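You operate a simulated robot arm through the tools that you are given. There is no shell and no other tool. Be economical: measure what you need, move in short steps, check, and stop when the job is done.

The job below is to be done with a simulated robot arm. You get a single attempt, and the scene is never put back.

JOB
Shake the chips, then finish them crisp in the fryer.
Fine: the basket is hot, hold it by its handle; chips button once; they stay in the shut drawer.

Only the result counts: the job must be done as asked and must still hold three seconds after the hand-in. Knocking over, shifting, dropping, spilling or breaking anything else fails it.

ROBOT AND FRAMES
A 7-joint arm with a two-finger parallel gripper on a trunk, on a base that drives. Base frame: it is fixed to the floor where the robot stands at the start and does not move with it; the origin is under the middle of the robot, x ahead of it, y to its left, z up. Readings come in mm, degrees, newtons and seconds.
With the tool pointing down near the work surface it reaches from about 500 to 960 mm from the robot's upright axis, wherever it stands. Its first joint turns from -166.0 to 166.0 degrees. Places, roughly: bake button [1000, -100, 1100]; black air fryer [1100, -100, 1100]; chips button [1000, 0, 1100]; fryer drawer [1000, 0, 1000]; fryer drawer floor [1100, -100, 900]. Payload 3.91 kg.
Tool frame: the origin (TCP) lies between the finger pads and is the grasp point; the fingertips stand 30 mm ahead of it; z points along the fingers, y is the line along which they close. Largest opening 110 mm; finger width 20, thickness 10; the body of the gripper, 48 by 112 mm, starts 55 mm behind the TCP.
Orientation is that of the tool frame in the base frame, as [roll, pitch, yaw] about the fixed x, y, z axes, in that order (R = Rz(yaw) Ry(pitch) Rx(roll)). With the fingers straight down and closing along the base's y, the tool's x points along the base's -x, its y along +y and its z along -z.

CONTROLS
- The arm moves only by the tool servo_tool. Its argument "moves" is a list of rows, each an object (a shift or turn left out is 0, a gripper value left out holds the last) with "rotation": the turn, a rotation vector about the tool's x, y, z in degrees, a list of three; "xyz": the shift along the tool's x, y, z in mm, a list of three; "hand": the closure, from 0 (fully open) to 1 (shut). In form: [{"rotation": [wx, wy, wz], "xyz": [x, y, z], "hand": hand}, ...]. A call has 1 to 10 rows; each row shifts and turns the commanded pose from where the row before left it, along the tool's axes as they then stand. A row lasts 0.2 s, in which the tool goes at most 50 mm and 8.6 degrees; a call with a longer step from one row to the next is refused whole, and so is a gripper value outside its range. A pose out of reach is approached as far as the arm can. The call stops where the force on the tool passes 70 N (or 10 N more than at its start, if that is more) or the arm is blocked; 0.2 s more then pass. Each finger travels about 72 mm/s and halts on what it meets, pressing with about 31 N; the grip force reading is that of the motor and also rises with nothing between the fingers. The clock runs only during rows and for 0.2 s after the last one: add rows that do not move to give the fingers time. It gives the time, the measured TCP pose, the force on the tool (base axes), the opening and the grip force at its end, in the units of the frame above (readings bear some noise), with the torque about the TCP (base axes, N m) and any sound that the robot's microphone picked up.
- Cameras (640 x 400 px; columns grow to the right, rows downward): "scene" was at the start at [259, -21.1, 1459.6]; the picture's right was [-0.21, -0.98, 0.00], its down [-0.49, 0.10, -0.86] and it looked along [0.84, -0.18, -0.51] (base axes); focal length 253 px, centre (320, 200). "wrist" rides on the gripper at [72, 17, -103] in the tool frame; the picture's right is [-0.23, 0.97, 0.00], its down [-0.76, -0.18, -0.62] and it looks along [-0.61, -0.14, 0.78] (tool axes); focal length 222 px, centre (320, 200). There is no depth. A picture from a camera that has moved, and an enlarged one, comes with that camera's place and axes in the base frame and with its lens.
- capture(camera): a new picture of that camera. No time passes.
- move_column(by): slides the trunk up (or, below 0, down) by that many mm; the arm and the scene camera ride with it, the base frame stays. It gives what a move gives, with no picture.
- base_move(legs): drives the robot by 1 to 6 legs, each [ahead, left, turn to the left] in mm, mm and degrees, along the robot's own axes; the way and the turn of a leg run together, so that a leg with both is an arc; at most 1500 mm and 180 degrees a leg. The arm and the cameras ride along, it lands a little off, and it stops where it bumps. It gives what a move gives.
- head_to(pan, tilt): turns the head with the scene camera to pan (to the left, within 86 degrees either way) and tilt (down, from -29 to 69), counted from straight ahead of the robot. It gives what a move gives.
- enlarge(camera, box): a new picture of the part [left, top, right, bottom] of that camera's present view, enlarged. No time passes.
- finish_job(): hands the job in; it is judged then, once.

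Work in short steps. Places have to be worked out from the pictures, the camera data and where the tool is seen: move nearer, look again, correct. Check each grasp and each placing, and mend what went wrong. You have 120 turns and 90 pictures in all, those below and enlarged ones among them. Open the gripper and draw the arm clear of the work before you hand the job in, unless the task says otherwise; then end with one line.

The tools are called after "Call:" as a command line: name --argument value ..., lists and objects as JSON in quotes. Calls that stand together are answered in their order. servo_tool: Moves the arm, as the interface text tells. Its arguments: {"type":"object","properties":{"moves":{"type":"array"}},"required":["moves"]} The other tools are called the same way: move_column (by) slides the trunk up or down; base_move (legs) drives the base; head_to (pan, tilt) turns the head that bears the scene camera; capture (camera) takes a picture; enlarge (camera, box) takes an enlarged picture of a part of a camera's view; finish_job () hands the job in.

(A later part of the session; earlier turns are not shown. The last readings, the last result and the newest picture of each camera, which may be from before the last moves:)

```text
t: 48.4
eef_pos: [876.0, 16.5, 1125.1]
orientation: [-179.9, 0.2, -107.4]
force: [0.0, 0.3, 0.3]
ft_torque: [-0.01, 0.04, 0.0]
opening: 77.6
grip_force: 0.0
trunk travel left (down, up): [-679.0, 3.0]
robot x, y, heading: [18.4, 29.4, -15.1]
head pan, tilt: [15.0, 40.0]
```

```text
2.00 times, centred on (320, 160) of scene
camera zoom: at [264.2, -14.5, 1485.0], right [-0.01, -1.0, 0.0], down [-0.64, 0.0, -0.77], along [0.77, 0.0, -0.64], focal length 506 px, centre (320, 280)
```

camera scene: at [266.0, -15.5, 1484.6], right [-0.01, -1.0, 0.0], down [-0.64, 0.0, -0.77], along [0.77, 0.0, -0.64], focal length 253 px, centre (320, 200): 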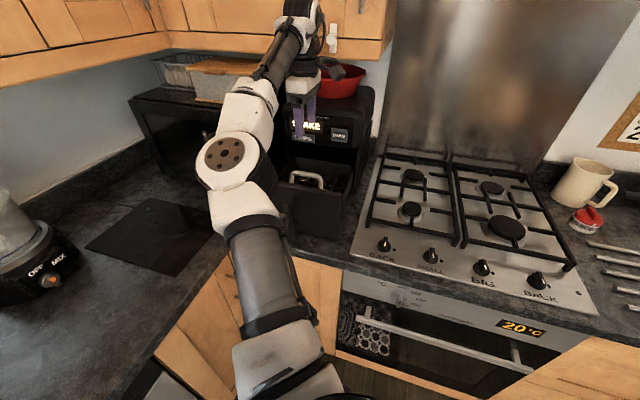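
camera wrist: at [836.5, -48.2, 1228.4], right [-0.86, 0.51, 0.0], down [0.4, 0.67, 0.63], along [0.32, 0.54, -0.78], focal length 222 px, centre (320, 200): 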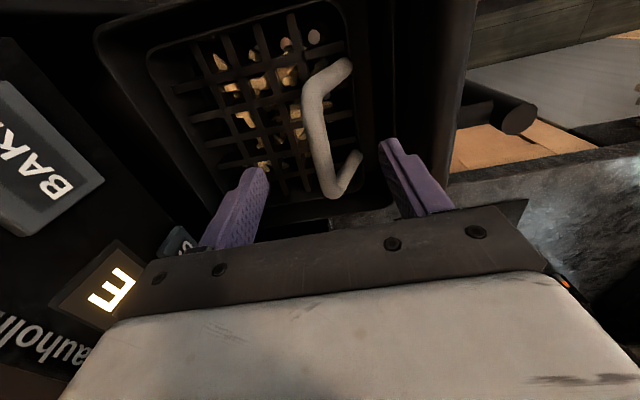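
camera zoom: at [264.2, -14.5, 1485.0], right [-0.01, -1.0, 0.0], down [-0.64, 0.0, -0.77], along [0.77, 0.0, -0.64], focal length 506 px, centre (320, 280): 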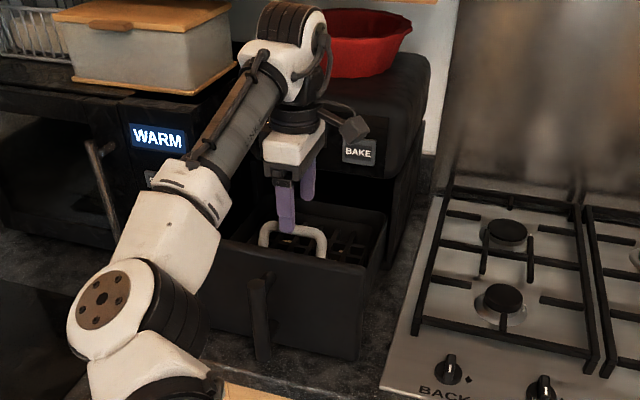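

The bar lies between the fingers. I'll narrow the opening to about 45 mm, lower until the pads straddle the bar, and look.

Call:
servo_tool --moves '[{"hand": 0.58}, {"hand": 0.58}, {"xyz": [0, 0, 20]}, {"xyz": [0, 0, 20]}, {"xyz": [0, 0, 8]}, {}]'

Call:
enlarge --camera "wrist" --box '[160, 20, 460, 230]'

Call:
enlarge --camera "scene" --box '[270, 100, 370, 200]'

```text
t: 49.8
eef_pos: [874.0, 19.2, 1076.3]
orientation: [-179.9, 0.1, -107.3]
force: [-0.1, -0.1, 0.4]
ft_torque: [0.01, 0.0, 0.0]
opening: 46.0
grip_force: 0.1
trunk travel left (down, up): [-679.0, 3.0]
robot x, y, heading: [12.7, 36.5, -15.3]
head pan, tilt: [15.0, 40.0]
```

```text
1.90 times, centred on (310, 125) of wrist
camera zoom: at [836.5, -45.3, 1180.4], right [-0.86, 0.51, 0.0], down [0.4, 0.67, 0.62], along [0.32, 0.54, -0.78], focal length 423 px, centre (339, 343)
```

zoom: 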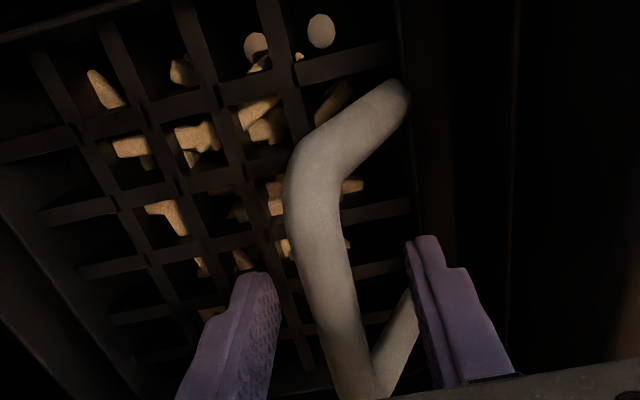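

```text
4.00 times, centred on (320, 150) of scene
camera zoom: at [264.7, -14.6, 1484.9], right [-0.01, -1.0, 0.0], down [-0.64, 0.0, -0.77], along [0.77, 0.0, -0.64], focal length 1013 px, centre (320, 400)
```

zoom: 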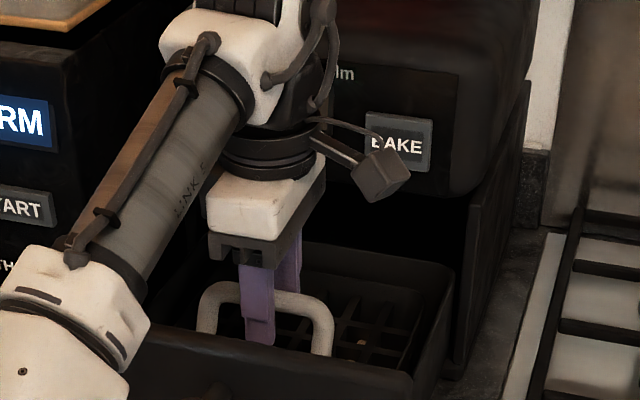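

The pads straddle the bar. I'll close and lift slightly to test.

Call:
servo_tool --moves '[{"hand": 1}, {"hand": 1}, {"hand": 1}, {"xyz": [0, 0, -10]}, {"xyz": [0, 0, -10]}, {"xyz": [0, 0, -10]}, {}]'

Call:
capture --camera "wrist"

Call:
enlarge --camera "scene" --box '[270, 100, 370, 240]'

```text
t: 51.4
eef_pos: [875.3, 18.2, 1105.9]
orientation: [-179.9, 0.1, -107.3]
force: [0.1, -0.8, 0.1]
ft_torque: [0.03, -0.01, -0.01]
opening: 0.0
grip_force: 30.7
trunk travel left (down, up): [-679.0, 3.0]
robot x, y, heading: [14.3, 33.8, -14.8]
head pan, tilt: [15.0, 40.0]
```

```text
50 pictures are left
camera wrist: at [837.0, -45.5, 1209.8], right [-0.86, 0.51, 0.0], down [0.4, 0.67, 0.62], along [0.32, 0.54, -0.78], focal length 222 px, centre (320, 200)
```

wrist: 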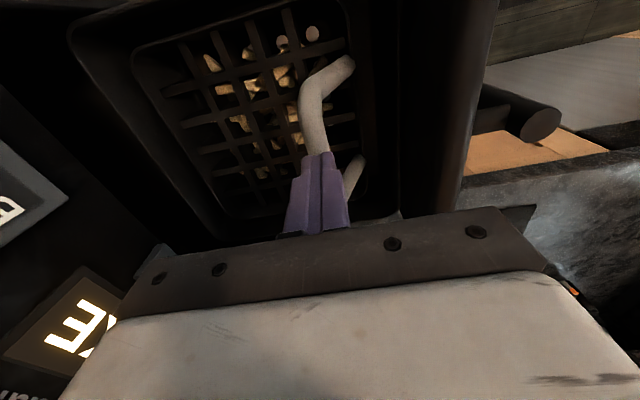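

```text
2.86 times, centred on (320, 170) of scene
camera zoom: at [264.8, -14.5, 1484.8], right [-0.01, -1.0, 0.0], down [-0.64, 0.0, -0.77], along [0.77, 0.0, -0.64], focal length 724 px, centre (320, 286)
```

zoom: 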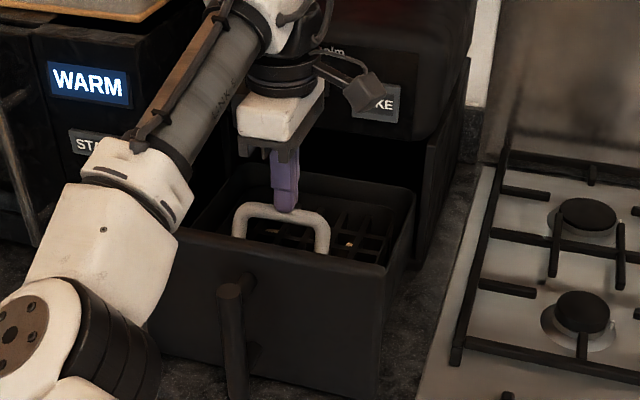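

The fingers closed on nothing after the lift, so either the bar slipped out or it sits lower than I judged. I'll reopen, go about 14 mm deeper, close, and check the opening before lifting.

Call:
servo_tool --moves '[{"hand": 0.55, "xyz": [0, 0, -15]}, {"hand": 0.55}, {"hand": 0.55, "xyz": [0, -5, 0]}, {"xyz": [0, 0, 20]}, {"xyz": [0, 0, 20]}, {"xyz": [0, 0, 18]}, {}]'

Call:
enlarge --camera "wrist" --box '[160, 20, 460, 230]'

Call:
servo_tool --moves '[{"hand": 1}, {"hand": 1}, {"hand": 1}]'

Call:
enlarge --camera "wrist" --box '[160, 20, 460, 230]'

```text
t: 53.0
eef_pos: [879.3, 15.1, 1063.6]
orientation: [-180.0, 0.1, -107.4]
force: [0.2, -0.1, -0.1]
ft_torque: [0.02, 0.01, 0.03]
opening: 49.3
grip_force: 0.0
trunk travel left (down, up): [-679.0, 3.0]
robot x, y, heading: [13.9, 36.1, -15.4]
head pan, tilt: [15.0, 40.0]
```

```text
1.90 times, centred on (310, 125) of wrist
camera zoom: at [841.4, -48.2, 1167.8], right [-0.86, 0.51, 0.0], down [0.4, 0.67, 0.62], along [0.32, 0.54, -0.78], focal length 423 px, centre (339, 343)
```

zoom: 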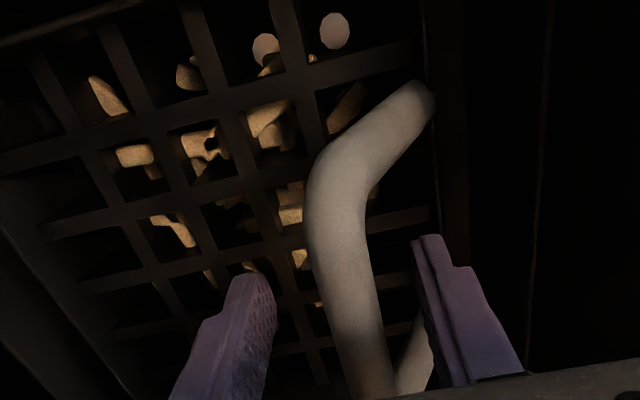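

```text
t: 53.8
eef_pos: [880.8, 15.9, 1064.0]
orientation: [-180.0, 0.2, -107.3]
force: [0.3, -0.2, -0.2]
ft_torque: [0.0, 0.0, -0.01]
opening: 15.2
grip_force: 30.8
trunk travel left (down, up): [-679.0, 3.0]
robot x, y, heading: [10.3, 31.6, -15.2]
head pan, tilt: [15.0, 40.0]
```

```text
1.90 times, centred on (310, 125) of wrist
camera zoom: at [841.7, -48.1, 1167.7], right [-0.86, 0.51, 0.0], down [0.4, 0.67, 0.62], along [0.32, 0.54, -0.78], focal length 423 px, centre (339, 343)
```

zoom: 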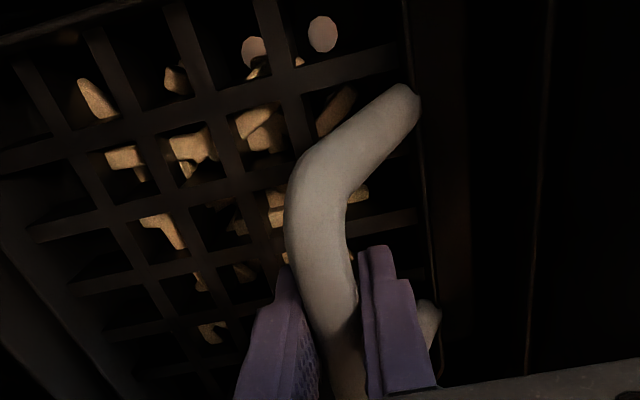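

Now the bar is gripped (15 mm). For a firmer hold I'll open slightly, go another 15 mm deeper and regrip.

Call:
servo_tool --moves '[{"hand": 0.7}, {"hand": 0.7}, {"xyz": [0, 0, 8]}, {"xyz": [0, 0, 7]}, {"hand": 1}, {"hand": 1}, {"hand": 1}]'

Call:
enlarge --camera "scene" --box '[270, 100, 370, 200]'

```text
t: 55.4
eef_pos: [881.5, 15.8, 1047.9]
orientation: [-180.0, 0.1, -107.5]
force: [-0.2, -0.4, 0.3]
ft_torque: [0.25, -0.09, 0.03]
opening: 15.1
grip_force: 31.2
trunk travel left (down, up): [-679.0, 3.0]
robot x, y, heading: [13.9, 34.0, -15.2]
head pan, tilt: [15.0, 40.0]
```

```text
4.00 times, centred on (320, 150) of scene
camera zoom: at [264.8, -14.6, 1484.8], right [-0.01, -1.0, 0.0], down [-0.64, 0.0, -0.77], along [0.77, 0.0, -0.64], focal length 1013 px, centre (320, 400)
```

zoom: 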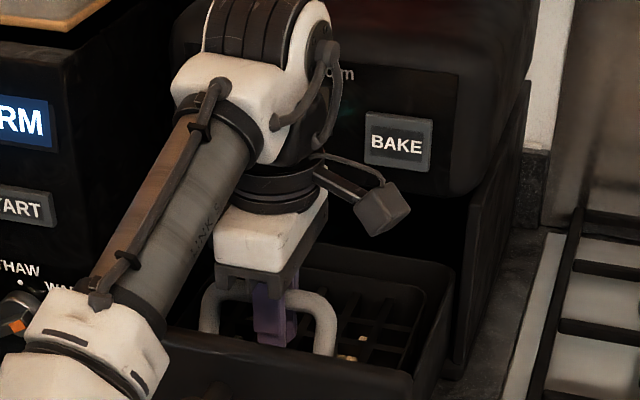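

A firm grip this time. I'll lift slowly by 30 mm and check.

Call:
servo_tool --moves '[{"xyz": [0, 0, -6]}, {"xyz": [0, 0, -8]}, {"xyz": [0, 0, -8]}, {"xyz": [0, 0, -8]}, {}]'

Call:
enlarge --camera "scene" --box '[270, 100, 370, 240]'

Call:
enlarge --camera "wrist" --box '[60, 0, 460, 230]'

```text
t: 56.6
eef_pos: [879.8, 17.9, 1080.0]
orientation: [-180.0, 0.1, -107.3]
force: [-0.3, -0.2, -3.5]
ft_torque: [0.0, 0.1, 0.0]
opening: 15.4
grip_force: 31.6
trunk travel left (down, up): [-679.0, 3.0]
robot x, y, heading: [13.5, 32.6, -15.3]
head pan, tilt: [15.0, 40.0]
```

```text
2.86 times, centred on (320, 170) of scene
camera zoom: at [265.2, -14.6, 1484.7], right [-0.01, -1.0, 0.0], down [-0.64, 0.0, -0.77], along [0.77, 0.0, -0.64], focal length 724 px, centre (320, 286)
```

zoom: 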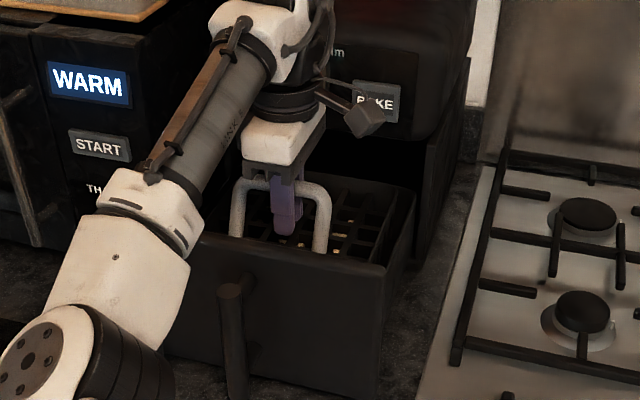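

```text
1.60 times, centred on (260, 115) of wrist
camera zoom: at [842.0, -47.0, 1183.4], right [-0.86, 0.51, 0.0], down [0.4, 0.67, 0.62], along [0.32, 0.54, -0.78], focal length 355 px, centre (416, 336)
```

zoom: 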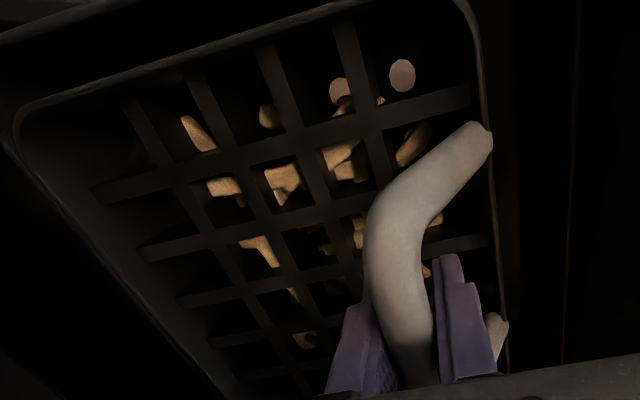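

The basket is lifted cleanly (about 3.5 N) and separate from the drawer. I'll raise it more, then shake it with brisk vertical strokes above its seat.

Call:
servo_tool --moves '[{"xyz": [0, 0, -20]}, {"xyz": [0, 0, -25]}, {"xyz": [0, 0, -25]}, {"xyz": [0, 0, 28]}, {"xyz": [0, 0, 28]}, {"xyz": [0, 0, -28]}, {"xyz": [0, 0, -28]}, {"xyz": [0, 0, 28]}, {"xyz": [0, 0, 28]}, {"xyz": [0, 0, -28]}]'

Call:
enlarge --camera "scene" --box '[250, 60, 390, 260]'

Call:
enlarge --camera "wrist" --box '[60, 0, 460, 230]'

```text
t: 58.8
eef_pos: [878.4, 19.0, 1122.0]
orientation: [-179.9, 0.1, -107.3]
force: [-0.7, -0.1, -3.2]
ft_torque: [0.0, 0.03, 0.0]
opening: 15.3
grip_force: 31.1
trunk travel left (down, up): [-679.0, 3.0]
robot x, y, heading: [15.4, 31.9, -15.1]
head pan, tilt: [15.0, 40.0]
```

```text
2.00 times, centred on (320, 160) of scene
camera zoom: at [264.1, -14.6, 1485.0], right [-0.01, -1.0, 0.0], down [-0.64, 0.0, -0.77], along [0.77, 0.0, -0.64], focal length 506 px, centre (320, 280)
```

zoom: 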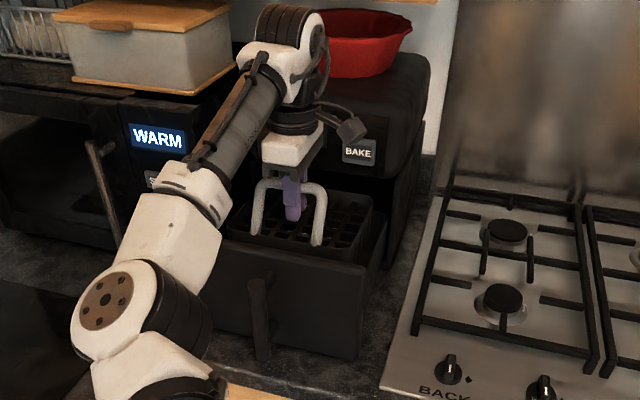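

```text
1.60 times, centred on (260, 115) of wrist
camera zoom: at [839.6, -45.7, 1225.7], right [-0.86, 0.51, 0.0], down [0.4, 0.67, 0.62], along [0.32, 0.54, -0.78], focal length 355 px, centre (416, 336)
```

zoom: 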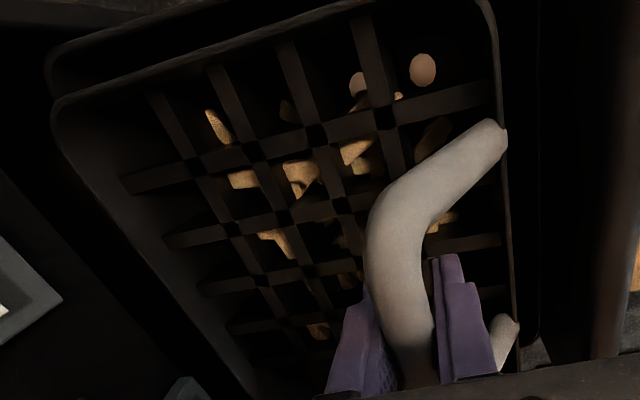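

The basket hangs level, with the chips held under its grid. The chips hardly moved, so I'll lift clear of the rim and shake harder, sideways and vertically, over the drawer.

Call:
servo_tool --moves '[{"xyz": [0, 0, -30]}, {"xyz": [0, 0, -20]}, {"xyz": [30, 0, 0]}, {"xyz": [-48, 0, 0]}, {"xyz": [48, 0, 0]}, {"xyz": [-48, 0, 0]}, {"xyz": [48, 0, 0]}, {"xyz": [-48, 0, 0]}, {"xyz": [48, 0, 0]}, {"xyz": [-30, 0, 0]}]'

Call:
servo_tool --moves '[{"xyz": [0, 0, 40]}, {"xyz": [0, 0, -45]}, {"xyz": [0, 0, 45]}, {"xyz": [0, 0, -45]}, {"xyz": [0, 0, 45]}, {"xyz": [0, 0, -45]}, {"xyz": [0, 0, 45]}, {"xyz": [0, 0, -40]}, {}]'

Call:
enlarge --camera "scene" --box '[250, 60, 390, 260]'

Call:
enlarge --camera "wrist" --box '[60, 0, 460, 230]'

```text
t: 61.0
eef_pos: [880.5, 17.2, 1171.3]
orientation: [-180.0, 0.0, -107.3]
force: [0.5, 1.0, -2.8]
ft_torque: [0.01, 0.04, 0.0]
opening: 15.6
grip_force: 31.1
trunk travel left (down, up): [-679.0, 3.0]
robot x, y, heading: [14.6, 36.0, -15.3]
head pan, tilt: [15.0, 40.0]
```

```text
t: 63.0
eef_pos: [882.1, 16.6, 1170.1]
orientation: [179.9, 0.0, -107.3]
force: [0.6, 0.7, -3.7]
ft_torque: [0.0, 0.07, -0.03]
opening: 15.2
grip_force: 31.2
trunk travel left (down, up): [-679.0, 3.0]
robot x, y, heading: [14.4, 34.6, -15.4]
head pan, tilt: [15.0, 40.0]
```

```text
2.00 times, centred on (320, 160) of scene
camera zoom: at [267.2, -14.3, 1484.3], right [-0.01, -1.0, 0.0], down [-0.64, 0.0, -0.76], along [0.76, 0.0, -0.64], focal length 506 px, centre (320, 280)
```

zoom: 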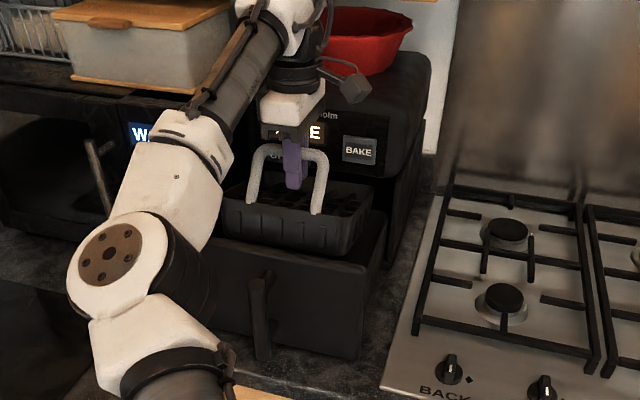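

```text
1.60 times, centred on (260, 115) of wrist
camera zoom: at [843.9, -47.8, 1273.1], right [-0.86, 0.51, 0.0], down [0.4, 0.67, 0.62], along [0.31, 0.54, -0.78], focal length 355 px, centre (416, 336)
```

zoom: 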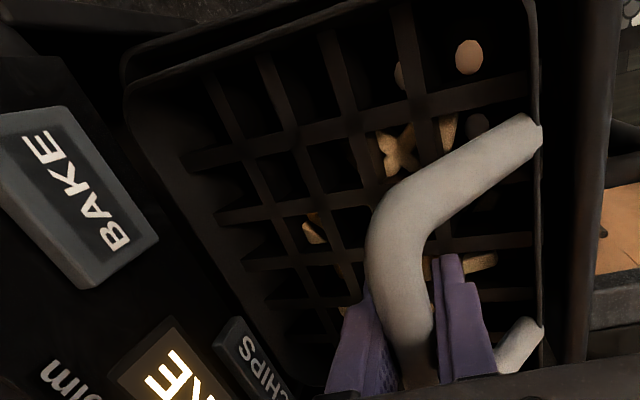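

The chips have clearly tumbled, with nothing spilled. I'll lower the basket gently back into its seat.

Call:
servo_tool --moves '[{"xyz": [0, 0, 15]}, {"xyz": [0, 0, 15]}, {"xyz": [0, 0, 15]}, {"xyz": [0, 0, 15]}, {"xyz": [0, 0, 15]}, {}]'

Call:
enlarge --camera "scene" --box '[260, 80, 380, 240]'

Call:
enlarge --camera "wrist" --box '[60, 0, 520, 230]'

```text
t: 64.4
eef_pos: [880.7, 16.3, 1095.6]
orientation: [180.0, 0.1, -107.3]
force: [-0.5, 0.5, -3.2]
ft_torque: [0.01, 0.03, 0.03]
opening: 15.2
grip_force: 31.1
trunk travel left (down, up): [-679.0, 3.0]
robot x, y, heading: [14.5, 32.7, -15.3]
head pan, tilt: [15.0, 40.0]
```

```text
2.50 times, centred on (320, 160) of scene
camera zoom: at [264.9, -14.6, 1484.8], right [-0.01, -1.0, 0.0], down [-0.64, 0.0, -0.77], along [0.77, 0.0, -0.64], focal length 633 px, centre (320, 300)
```

zoom: 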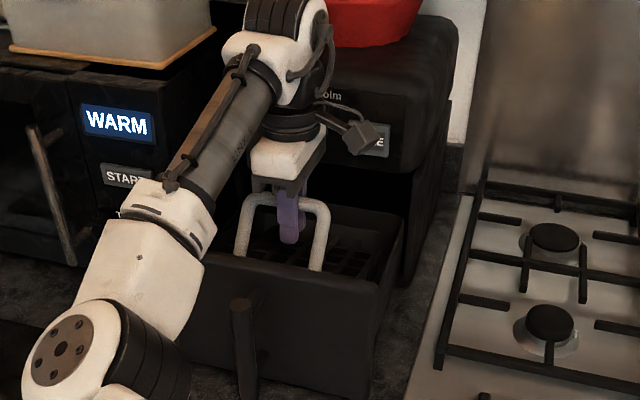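

```text
1.39 times, centred on (290, 115) of wrist
camera zoom: at [841.7, -48.0, 1200.4], right [-0.86, 0.51, 0.0], down [0.4, 0.67, 0.62], along [0.32, 0.54, -0.78], focal length 309 px, centre (362, 318)
```

zoom: 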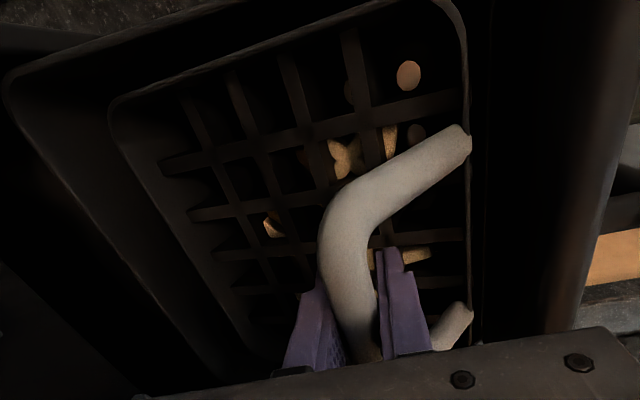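

It's going in freely. I'll lower it the rest of the way.

Call:
servo_tool --moves '[{"xyz": [0, 0, 12]}, {"xyz": [0, 0, 12]}, {"xyz": [0, 0, 10]}, {"xyz": [0, 0, 6]}, {"xyz": [0, 0, 4]}, {}]'

Call:
enlarge --camera "wrist" --box '[60, 0, 520, 230]'

```text
t: 65.8
eef_pos: [880.8, 16.6, 1050.6]
orientation: [-179.9, 0.1, -107.3]
force: [0.2, 0.9, -1.3]
ft_torque: [-0.14, -0.01, -0.01]
opening: 15.6
grip_force: 31.2
trunk travel left (down, up): [-679.0, 3.0]
robot x, y, heading: [16.0, 32.4, -15.2]
head pan, tilt: [15.0, 40.0]
```

```text
1.39 times, centred on (290, 115) of wrist
camera zoom: at [841.9, -46.4, 1156.5], right [-0.86, 0.51, 0.0], down [0.4, 0.67, 0.62], along [0.32, 0.54, -0.78], focal length 309 px, centre (362, 318)
```

zoom: 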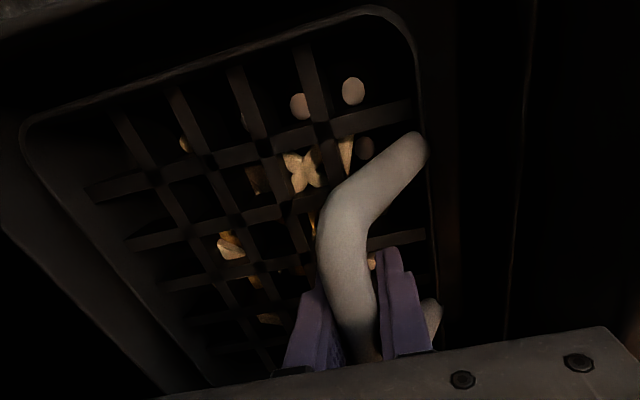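

The basket is seating (weight coming off) and has levelled. I'll lower a few mm more, open, and rise straight up.

Call:
servo_tool --moves '[{"xyz": [0, 0, 3]}, {"hand": 0.7}, {"hand": 0.6}, {"hand": 0.6}, {"xyz": [0, 0, -20]}, {"xyz": [0, 0, -30]}, {"xyz": [0, 0, -40]}, {"xyz": [0, 0, -40]}, {"xyz": [0, 0, -40]}, {"xyz": [0, 30, -30]}]'

Call:
capture --camera "wrist"

Call:
enlarge --camera "scene" --box '[250, 60, 390, 260]'

```text
t: 68.0
eef_pos: [850.0, 27.8, 1251.3]
orientation: [-179.9, 0.0, -107.3]
force: [-0.1, -0.2, 0.7]
ft_torque: [0.0, 0.0, 0.01]
opening: 44.1
grip_force: 0.0
trunk travel left (down, up): [-679.0, 3.0]
robot x, y, heading: [18.3, 34.3, -15.3]
head pan, tilt: [15.0, 40.0]
```

```text
36 pictures are left
camera wrist: at [812.0, -37.6, 1355.1], right [-0.86, 0.51, 0.0], down [0.4, 0.67, 0.62], along [0.32, 0.54, -0.78], focal length 222 px, centre (320, 200)
```

wrist: 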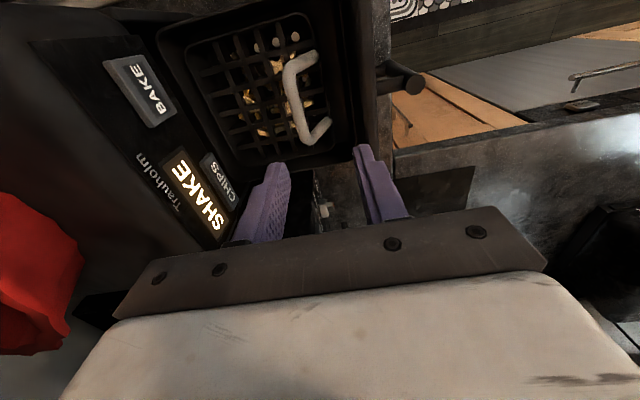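

```text
2.00 times, centred on (320, 160) of scene
camera zoom: at [263.4, -13.6, 1485.1], right [-0.01, -1.0, 0.0], down [-0.64, 0.0, -0.77], along [0.77, 0.0, -0.64], focal length 506 px, centre (320, 280)
```

zoom: 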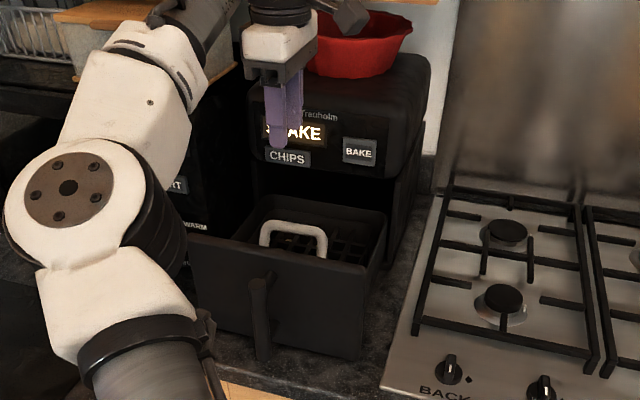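

The basket is seated, the chips have been redistributed, and the bail is where it was. I'll back the base off 100 mm and turn the tool back to the handle-gripping pose.

Call:
base_move --legs '[[-100, 0, 0]]'

Call:
servo_tool --moves '[{"xyz": [0, 40, 0]}, {"xyz": [0, 40, 0]}, {"rotation": [0, 0, 8.5]}, {"rotation": [0, 0, 8.5]}, {"rotation": [0, 0, 8.5]}, {"rotation": [0, 0, 8.5]}, {"rotation": [0, 0, 8.5]}, {"rotation": [0, 0, 8.5]}, {"rotation": [0, 0, 8.5]}, {"rotation": [0, 0, 8.5]}]'

Call:
servo_tool --moves '[{"rotation": [0, 0, 8.5]}, {"rotation": [0, 0, 8.5]}, {"rotation": [0, 0, 4.7]}, {"rotation": [0, -8, 0]}, {"rotation": [0, -8, 0]}, {"rotation": [0, -8, 0]}, {"rotation": [0, -8, 0]}, {"rotation": [0, -8, 0]}, {"rotation": [0, -8, 0]}, {"rotation": [0, -8, 0]}]'

Call:
capture --camera "scene"

```text
t: 69.1
eef_pos: [754.8, 51.6, 1251.0]
orientation: [-179.9, 0.2, -107.4]
force: [-0.9, 0.9, 0.2]
ft_torque: [-0.05, -0.01, -0.01]
opening: 44.1
grip_force: 0.1
trunk travel left (down, up): [-679.0, 3.0]
robot x, y, heading: [-83.3, 60.4, -15.6]
head pan, tilt: [15.0, 40.0]
```

```text
t: 71.3
eef_pos: [679.0, 74.7, 1249.5]
orientation: [179.9, 0.1, -175.5]
force: [-0.3, -1.4, 0.3]
ft_torque: [0.0, 0.0, -0.01]
opening: 43.8
grip_force: 0.1
trunk travel left (down, up): [-679.0, 3.0]
robot x, y, heading: [-82.6, 58.1, -15.6]
head pan, tilt: [15.0, 40.0]
```

```text
t: 73.5
eef_pos: [680.2, 75.4, 1250.1]
orientation: [179.7, 56.1, 162.8]
force: [0.3, 0.1, 0.4]
ft_torque: [0.01, -0.01, 0.03]
opening: 43.9
grip_force: 0.1
trunk travel left (down, up): [-679.0, 3.0]
robot x, y, heading: [-78.6, 58.3, -15.4]
head pan, tilt: [15.0, 40.0]
```

```text
34 pictures are left
camera scene: at [168.7, 11.6, 1484.9], right [-0.01, -1.0, 0.0], down [-0.64, 0.0, -0.77], along [0.77, 0.0, -0.64], focal length 253 px, centre (320, 200)
```

scene: 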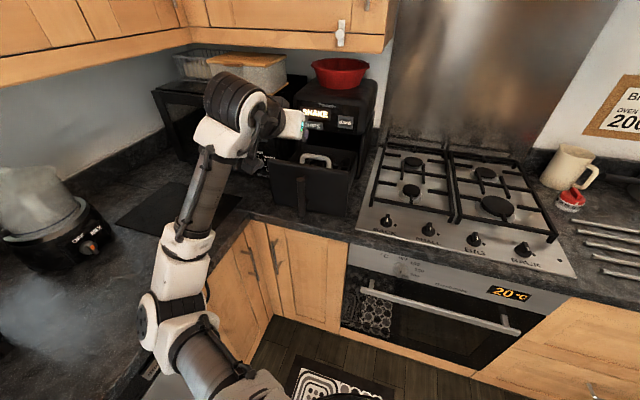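

The drawer handle is at about (743, 64). I'll back up a bit, lower the trunk and prepare to grip it.

Call:
servo_tool --moves '[{"xyz": [13, 5, -19], "hand": 0.4}, {"xyz": [13, 6, -19]}]'

Call:
move_column --by -230

Call:
capture --camera "wrist"

```text
t: 74.1
eef_pos: [638.2, 97.4, 1251.1]
orientation: [179.8, 56.1, 162.7]
force: [0.0, -0.4, -0.2]
ft_torque: [0.05, 0.01, -0.01]
opening: 65.8
grip_force: 0.1
trunk travel left (down, up): [-679.0, 3.0]
robot x, y, heading: [-79.5, 57.2, -15.4]
head pan, tilt: [15.0, 40.0]
```

```text
t: 76.5
eef_pos: [638.7, 96.8, 1021.7]
orientation: [179.7, 56.1, 162.9]
force: [-0.6, -0.6, -0.2]
ft_torque: [-0.03, 0.02, -0.02]
opening: 66.2
grip_force: 0.0
trunk travel left (down, up): [-449.0, 233.0]
robot x, y, heading: [-79.8, 57.1, -15.3]
head pan, tilt: [15.0, 40.0]
```

```text
33 pictures are left
camera wrist: at [522.1, 151.0, 1018.8], right [0.41, 0.89, 0.19], down [-0.14, -0.14, 0.98], along [0.9, -0.43, 0.07], focal length 222 px, centre (320, 200)
```

wrist: 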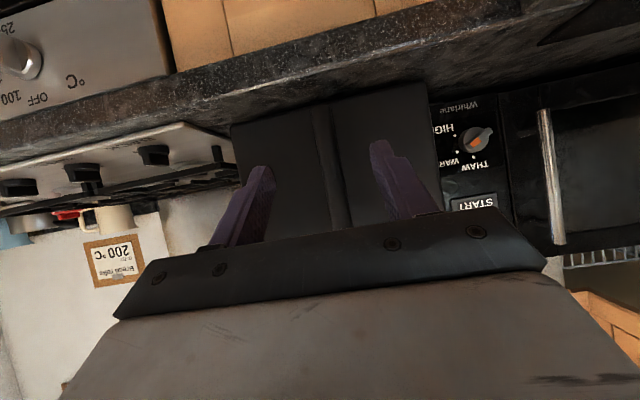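

Aligned. I'll advance 100 mm and grip.

Call:
servo_tool --moves '[{"xyz": [-18.7, 0, 27.7]}, {"xyz": [-18.7, 0, 27.7]}, {"xyz": [-18.7, 0, 27.7]}, {"hand": 1}, {"hand": 1}, {"hand": 1}, {"hand": 1}]'

```text
t: 78.1
eef_pos: [733.6, 69.6, 1020.3]
orientation: [179.9, 56.2, 162.9]
force: [2.4, 3.8, 3.0]
ft_torque: [-0.04, 0.02, 0.07]
opening: 21.3
grip_force: 45.5
trunk travel left (down, up): [-449.0, 233.0]
robot x, y, heading: [-81.7, 62.2, -15.3]
head pan, tilt: [15.0, 40.0]
```

Gripped. I'll push the drawer in along its axis, the first 120 mm now.

Call:
servo_tool --moves '[{"xyz": [-8.4, -0.1, 12.4]}, {"xyz": [-8.4, -0.1, 12.4]}, {"xyz": [-11.2, -0.2, 16.6]}, {"xyz": [-11.2, -0.2, 16.6]}, {"xyz": [-11.2, -0.2, 16.6]}, {"xyz": [-11.2, -0.2, 16.6]}, {}]'

Call:
enlarge --camera "scene" --box '[240, 20, 400, 220]'

```text
t: 79.7
eef_pos: [840.4, 34.9, 1020.7]
orientation: [179.9, 56.0, 162.8]
force: [2.1, 3.6, -1.1]
ft_torque: [0.28, 1.22, 0.03]
opening: 21.8
grip_force: 45.3
trunk travel left (down, up): [-449.0, 233.0]
robot x, y, heading: [-81.6, 57.0, -15.4]
head pan, tilt: [15.0, 40.0]
```

```text
2.00 times, centred on (320, 120) of scene
camera zoom: at [168.9, 11.9, 1254.8], right [-0.01, -1.0, 0.0], down [-0.64, 0.0, -0.77], along [0.77, 0.0, -0.64], focal length 506 px, centre (320, 360)
```

zoom: 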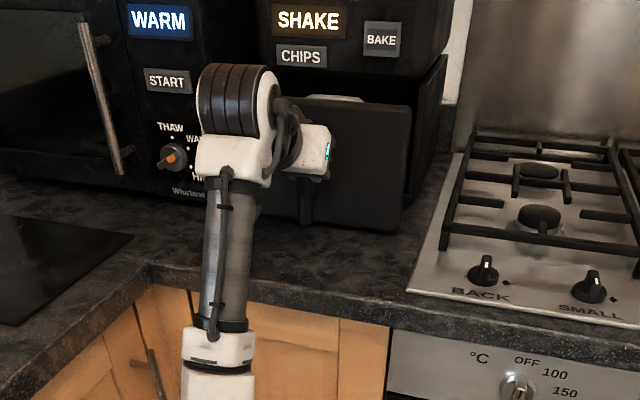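

The drawer is going in smoothly. I'll continue to the closed position.

Call:
servo_tool --moves '[{"xyz": [-11.2, -0.2, 16.6]}, {"xyz": [-11.2, -0.2, 16.6]}, {"xyz": [-11.2, -0.2, 16.6]}, {"xyz": [-11.2, -0.2, 16.6]}, {"xyz": [-8.4, -0.1, 12.4]}, {}]'

Call:
enlarge --camera "scene" --box '[240, 20, 400, 220]'

```text
t: 81.1
eef_pos: [931.3, 4.4, 1019.4]
orientation: [179.8, 56.0, 162.6]
force: [2.9, -1.6, -1.6]
ft_torque: [-0.1, 0.6, -0.03]
opening: 21.6
grip_force: 44.8
trunk travel left (down, up): [-449.0, 233.0]
robot x, y, heading: [-82.9, 60.6, -15.5]
head pan, tilt: [15.0, 40.0]
```

```text
2.00 times, centred on (320, 120) of scene
camera zoom: at [169.0, 11.5, 1254.8], right [-0.01, -1.0, 0.0], down [-0.64, 0.0, -0.77], along [0.77, 0.0, -0.64], focal length 506 px, centre (320, 360)
```

zoom: 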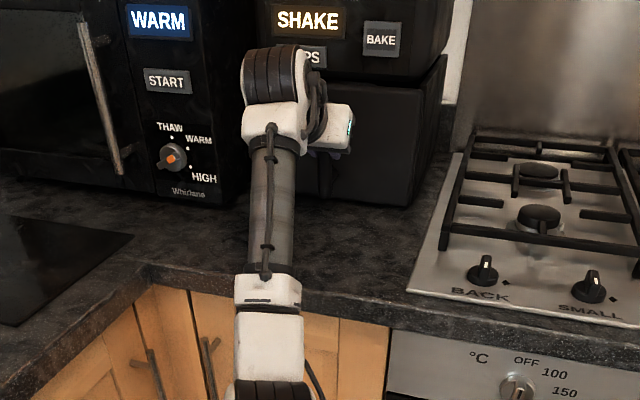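

About 8 mm remains. I'll push in small steps while watching the force.

Call:
servo_tool --moves '[{"xyz": [-1.7, 0, 2.5]}, {"xyz": [-1.7, 0, 2.5]}, {}]'

Call:
servo_tool --moves '[{"xyz": [-1.1, 0, 1.7]}, {}]'

```text
t: 81.9
eef_pos: [934.6, 5.3, 1019.8]
orientation: [180.0, 55.8, 162.7]
force: [-34.8, -0.5, -11.4]
ft_torque: [-0.01, 0.51, -0.17]
opening: 22.0
grip_force: 45.7
trunk travel left (down, up): [-449.0, 233.0]
robot x, y, heading: [-84.5, 57.0, -15.3]
head pan, tilt: [15.0, 40.0]
```

```text
t: 82.5
eef_pos: [936.5, 2.1, 1022.8]
orientation: [179.8, 56.0, 162.6]
force: [-35.8, -3.4, -10.4]
ft_torque: [-0.18, 0.4, -0.19]
opening: 21.8
grip_force: 45.2
trunk travel left (down, up): [-449.0, 233.0]
robot x, y, heading: [-82.8, 58.6, -15.4]
head pan, tilt: [15.0, 40.0]
```

I've reached the stop, which matches the original closed position (allowing for the grip offset). I'll relieve the force, release, retreat and look.

Call:
servo_tool --moves '[{"xyz": [1.5, 0, -2.3], "hand": 0.8}, {"hand": 0.4}, {"hand": 0.4}, {"xyz": [19, 0, -28]}, {"xyz": [19, 0, -28]}, {"xyz": [19, 0, -28]}, {"xyz": [19, 0, -28]}]'

Call:
move_column --by 130

Call:
capture --camera "wrist"

Call:
enlarge --camera "scene" --box '[240, 40, 400, 240]'

```text
t: 84.1
eef_pos: [805.2, 43.5, 1020.1]
orientation: [179.8, 56.0, 162.8]
force: [-0.1, 0.3, 0.4]
ft_torque: [-0.03, 0.01, 0.01]
opening: 66.0
grip_force: 0.0
trunk travel left (down, up): [-449.0, 233.0]
robot x, y, heading: [-83.8, 57.4, -15.5]
head pan, tilt: [15.0, 40.0]
```

```text
t: 85.7
eef_pos: [805.9, 43.5, 1150.4]
orientation: [179.7, 56.0, 162.8]
force: [-0.4, 0.6, 0.8]
ft_torque: [-0.01, -0.01, 0.0]
opening: 65.8
grip_force: 0.0
trunk travel left (down, up): [-579.0, 103.0]
robot x, y, heading: [-79.0, 59.3, -15.5]
head pan, tilt: [15.0, 40.0]
```

```text
30 pictures are left
camera wrist: at [689.5, 97.4, 1148.2], right [0.41, 0.89, 0.19], down [-0.14, -0.14, 0.98], along [0.9, -0.43, 0.07], focal length 222 px, centre (320, 200)
```

wrist: 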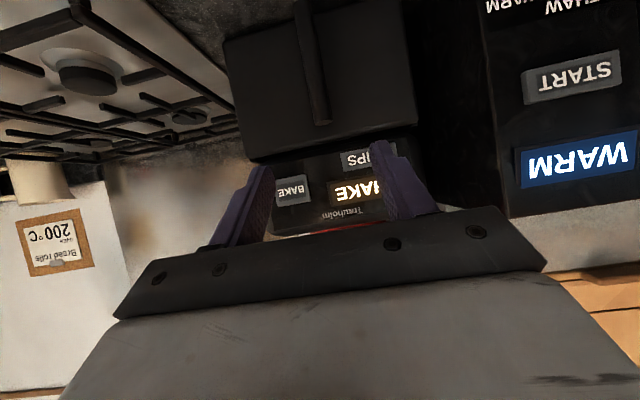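

```text
2.00 times, centred on (320, 140) of scene
camera zoom: at [168.7, 11.6, 1384.8], right [-0.01, -1.0, 0.0], down [-0.64, 0.0, -0.77], along [0.77, 0.0, -0.64], focal length 506 px, centre (320, 320)
```

zoom: 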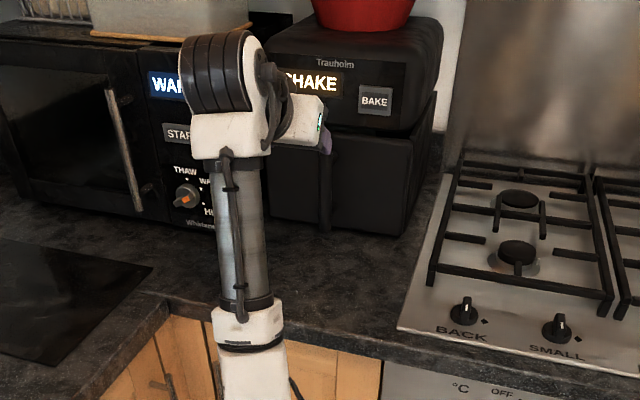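

The drawer is shut flush. Now I'll close the fingers and move to about 40 mm in front of the CHIPS button (983, 34.5, 1128).

Call:
servo_tool --moves '[{"hand": 1}, {"hand": 1}, {"xyz": [-15.1, 14.7, 30.4], "hand": 1}, {"xyz": [-15.1, 14.7, 30.4]}, {"xyz": [-15.1, 14.7, 30.4]}, {}]'

Call:
capture --camera "wrist"

Call:
enlarge --camera "scene" --box '[240, 40, 400, 240]'

```text
t: 87.1
eef_pos: [916.2, 55.9, 1136.9]
orientation: [179.8, 56.0, 162.7]
force: [0.1, -0.3, -1.0]
ft_torque: [0.01, 0.0, 0.02]
opening: 0.2
grip_force: 31.0
trunk travel left (down, up): [-579.0, 103.0]
robot x, y, heading: [-77.9, 59.9, -15.4]
head pan, tilt: [15.0, 40.0]
```

```text
28 pictures are left
camera wrist: at [799.2, 109.7, 1135.7], right [0.41, 0.89, 0.19], down [-0.14, -0.14, 0.98], along [0.9, -0.43, 0.07], focal length 222 px, centre (320, 200)
```

wrist: 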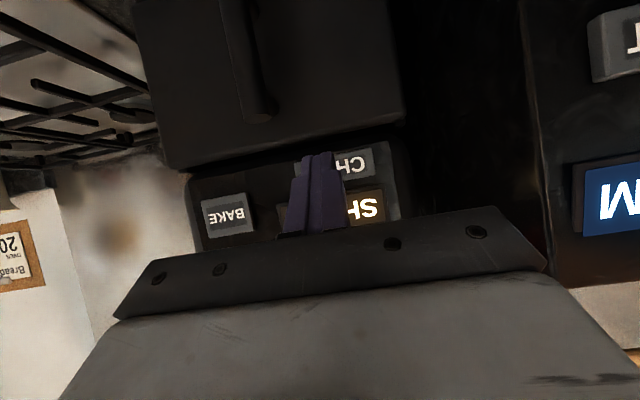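

```text
2.00 times, centred on (320, 140) of scene
camera zoom: at [168.5, 11.6, 1384.9], right [-0.01, -1.0, 0.0], down [-0.64, 0.0, -0.77], along [0.77, 0.0, -0.64], focal length 506 px, centre (320, 320)
```

zoom: 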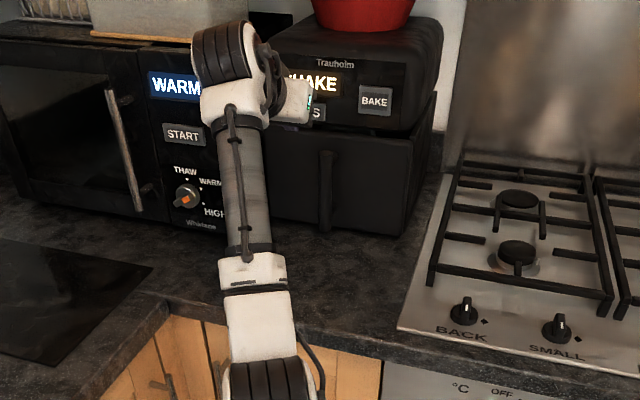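

The wrist view suggests the button centre is slightly further left and lower than I planned. I'll nudge the aim (+5 left, -4 down), advance 22 mm and look closely.

Call:
servo_tool --moves '[{"xyz": [3.3, 5, 2.2]}, {"xyz": [-12.3, 0, 18.3]}, {}]'

Call:
enlarge --camera "wrist" --box '[180, 80, 440, 250]'

Call:
enlarge --camera "scene" --box '[270, 50, 370, 150]'

```text
t: 87.9
eef_pos: [937.5, 54.6, 1132.0]
orientation: [179.9, 56.0, 162.8]
force: [0.0, 0.5, -1.0]
ft_torque: [0.0, -0.01, 0.01]
opening: 0.1
grip_force: 30.9
trunk travel left (down, up): [-579.0, 103.0]
robot x, y, heading: [-84.4, 59.9, -15.5]
head pan, tilt: [15.0, 40.0]
```

```text
2.35 times, centred on (310, 165) of wrist
camera zoom: at [820.7, 108.5, 1130.9], right [0.41, 0.89, 0.19], down [-0.14, -0.14, 0.98], along [0.9, -0.43, 0.07], focal length 523 px, centre (344, 282)
```

zoom: 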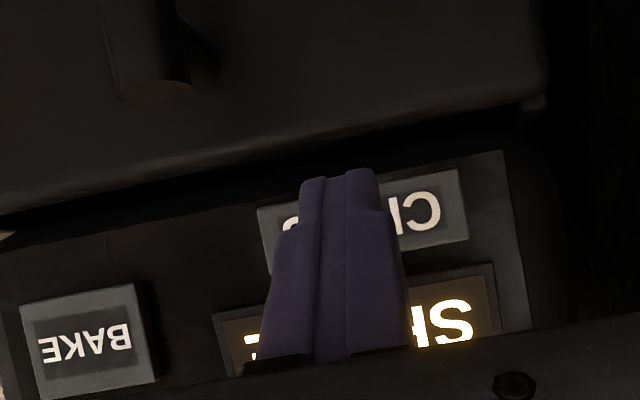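

```text
4.00 times, centred on (320, 100) of scene
camera zoom: at [168.5, 11.7, 1384.9], right [-0.01, -1.0, 0.0], down [-0.64, 0.0, -0.77], along [0.77, 0.0, -0.64], focal length 1013 px, centre (320, 600)
```

zoom: 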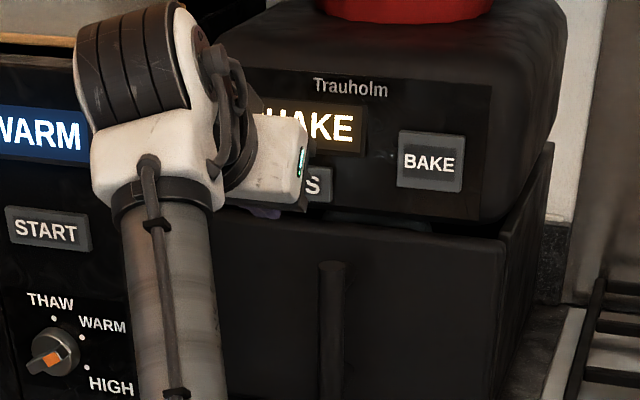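

Projecting the approach, the tip will land at the middle of the CHIPS button. I'll press forward in small steps until it clicks.

Call:
servo_tool --moves '[{"xyz": [-4.5, 0, 6.6]}, {"xyz": [-2.8, 0, 4.1]}, {}]'

```text
t: 88.7
eef_pos: [951.9, 51.1, 1132.0]
orientation: [179.8, 56.0, 162.8]
force: [0.4, -0.2, 0.5]
ft_torque: [0.0, 0.01, -0.03]
opening: 0.0
grip_force: 30.9
trunk travel left (down, up): [-579.0, 103.0]
robot x, y, heading: [-83.2, 59.4, -15.6]
head pan, tilt: [15.0, 40.0]
```

No contact yet, so I'll go on in fine steps.

Call:
servo_tool --moves '[{"xyz": [-1.7, 0, 2.5]}, {"xyz": [-1.7, 0, 2.5]}]'

Call:
enlarge --camera "wrist" --box '[180, 80, 440, 250]'

```text
t: 89.3
eef_pos: [955.8, 49.6, 1134.1]
orientation: [179.8, 56.0, 162.6]
force: [0.6, 0.4, -0.7]
ft_torque: [0.04, -0.01, 0.02]
opening: 0.0
grip_force: 30.8
trunk travel left (down, up): [-579.0, 103.0]
robot x, y, heading: [-80.6, 58.3, -15.4]
head pan, tilt: [15.0, 40.0]
```

```text
2.35 times, centred on (310, 165) of wrist
camera zoom: at [839.3, 102.8, 1131.2], right [0.41, 0.89, 0.19], down [-0.14, -0.14, 0.98], along [0.9, -0.43, 0.07], focal length 523 px, centre (344, 282)
```

zoom: 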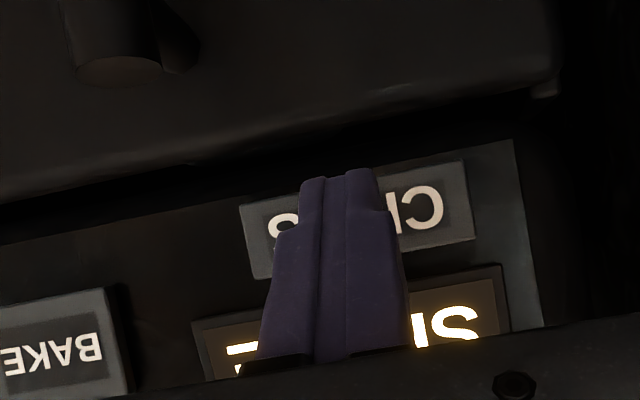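

Still centred with no contact. Continuing.

Call:
servo_tool --moves '[{"xyz": [-1.7, 0, 2.5]}, {"xyz": [-1.7, 0, 2.5]}]'

```text
t: 89.9
eef_pos: [961.6, 48.3, 1133.1]
orientation: [179.8, 56.0, 162.6]
force: [-0.2, 0.3, -0.5]
ft_torque: [0.03, 0.0, 0.02]
opening: 0.0
grip_force: 31.4
trunk travel left (down, up): [-579.0, 103.0]
robot x, y, heading: [-78.7, 61.9, -15.4]
head pan, tilt: [15.0, 40.0]
```

Call:
servo_tool --moves '[{"xyz": [-1.7, 0, 2.5]}, {"xyz": [-1.1, 0, 1.7]}]'

```text
t: 90.5
eef_pos: [966.7, 45.9, 1132.0]
orientation: [179.8, 56.0, 162.8]
force: [-0.1, -0.1, -0.2]
ft_torque: [-0.01, 0.0, -0.01]
opening: 0.0
grip_force: 30.8
trunk travel left (down, up): [-579.0, 103.0]
robot x, y, heading: [-83.6, 61.6, -15.2]
head pan, tilt: [15.0, 40.0]
```

Past the estimated contact and still free, so I'll check the view and take another small step.

Call:
enlarge --camera "wrist" --box '[180, 80, 440, 250]'

Call:
servo_tool --moves '[{"xyz": [-1.7, 0, 2.5]}, {}]'

```text
2.35 times, centred on (310, 165) of wrist
camera zoom: at [850.6, 99.0, 1131.1], right [0.41, 0.89, 0.19], down [-0.14, -0.14, 0.98], along [0.9, -0.43, 0.07], focal length 523 px, centre (344, 282)
```

zoom: 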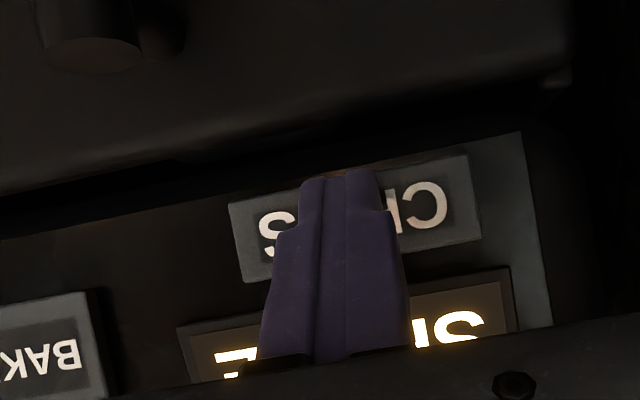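

```text
t: 91.1
eef_pos: [968.7, 44.5, 1131.2]
orientation: [179.8, 56.0, 162.9]
force: [-1.3, 0.9, 0.0]
ft_torque: [0.01, 0.01, 0.01]
opening: 0.4
grip_force: 31.1
trunk travel left (down, up): [-579.0, 103.0]
robot x, y, heading: [-82.0, 61.4, -15.6]
head pan, tilt: [15.0, 40.0]
```

Perhaps a light contact is starting (-1.3 N). I'll continue in 3 mm steps.

Call:
servo_tool --moves '[{"xyz": [-1.7, 0, 2.5]}, {}]'

```text
t: 91.7
eef_pos: [972.0, 43.4, 1133.6]
orientation: [179.8, 56.0, 162.8]
force: [-3.8, -0.4, -1.4]
ft_torque: [0.03, 0.05, 0.01]
opening: 0.0
grip_force: 30.8
trunk travel left (down, up): [-579.0, 103.0]
robot x, y, heading: [-82.8, 63.0, -15.5]
head pan, tilt: [15.0, 40.0]
heard: click
```

Heard the click. I'll retreat straight back at once and check the display.

Call:
servo_tool --moves '[{"xyz": [14, 0, -20.8]}, {"xyz": [19, 0, -28]}, {"xyz": [19, 0, -28]}, {"xyz": [19, 0, -28]}, {"xyz": [19, 0, -28]}, {"xyz": [0, 0, -30], "hand": 0.3}, {"hand": 0.3}]'

Call:
capture --camera "wrist"

Call:
enlarge --camera "scene" --box '[240, 40, 400, 240]'

```text
t: 93.3
eef_pos: [793.6, 98.4, 1148.1]
orientation: [179.8, 56.0, 162.8]
force: [0.0, -0.7, -0.3]
ft_torque: [0.0, 0.0, 0.01]
opening: 77.7
grip_force: 0.2
trunk travel left (down, up): [-579.0, 103.0]
robot x, y, heading: [-78.1, 58.4, -15.5]
head pan, tilt: [15.0, 40.0]
```

```text
22 pictures are left
camera wrist: at [677.8, 152.9, 1147.7], right [0.41, 0.89, 0.19], down [-0.14, -0.14, 0.98], along [0.9, -0.43, 0.07], focal length 222 px, centre (320, 200)
```

wrist: 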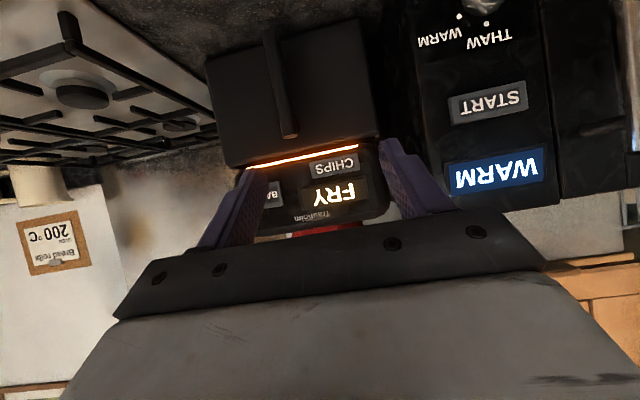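

```text
2.00 times, centred on (320, 140) of scene
camera zoom: at [168.7, 11.6, 1384.8], right [-0.01, -1.0, 0.0], down [-0.64, 0.0, -0.77], along [0.77, 0.0, -0.64], focal length 506 px, centre (320, 320)
```

zoom: 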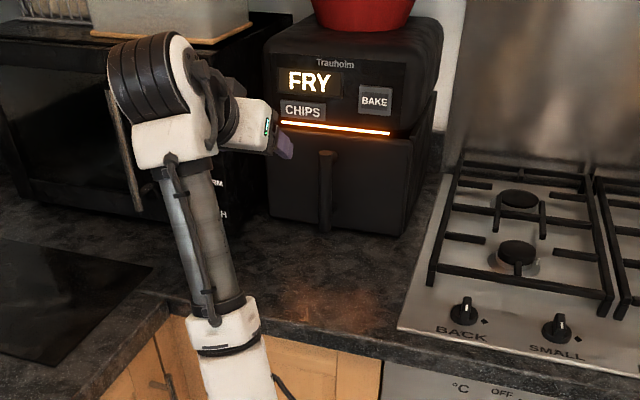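

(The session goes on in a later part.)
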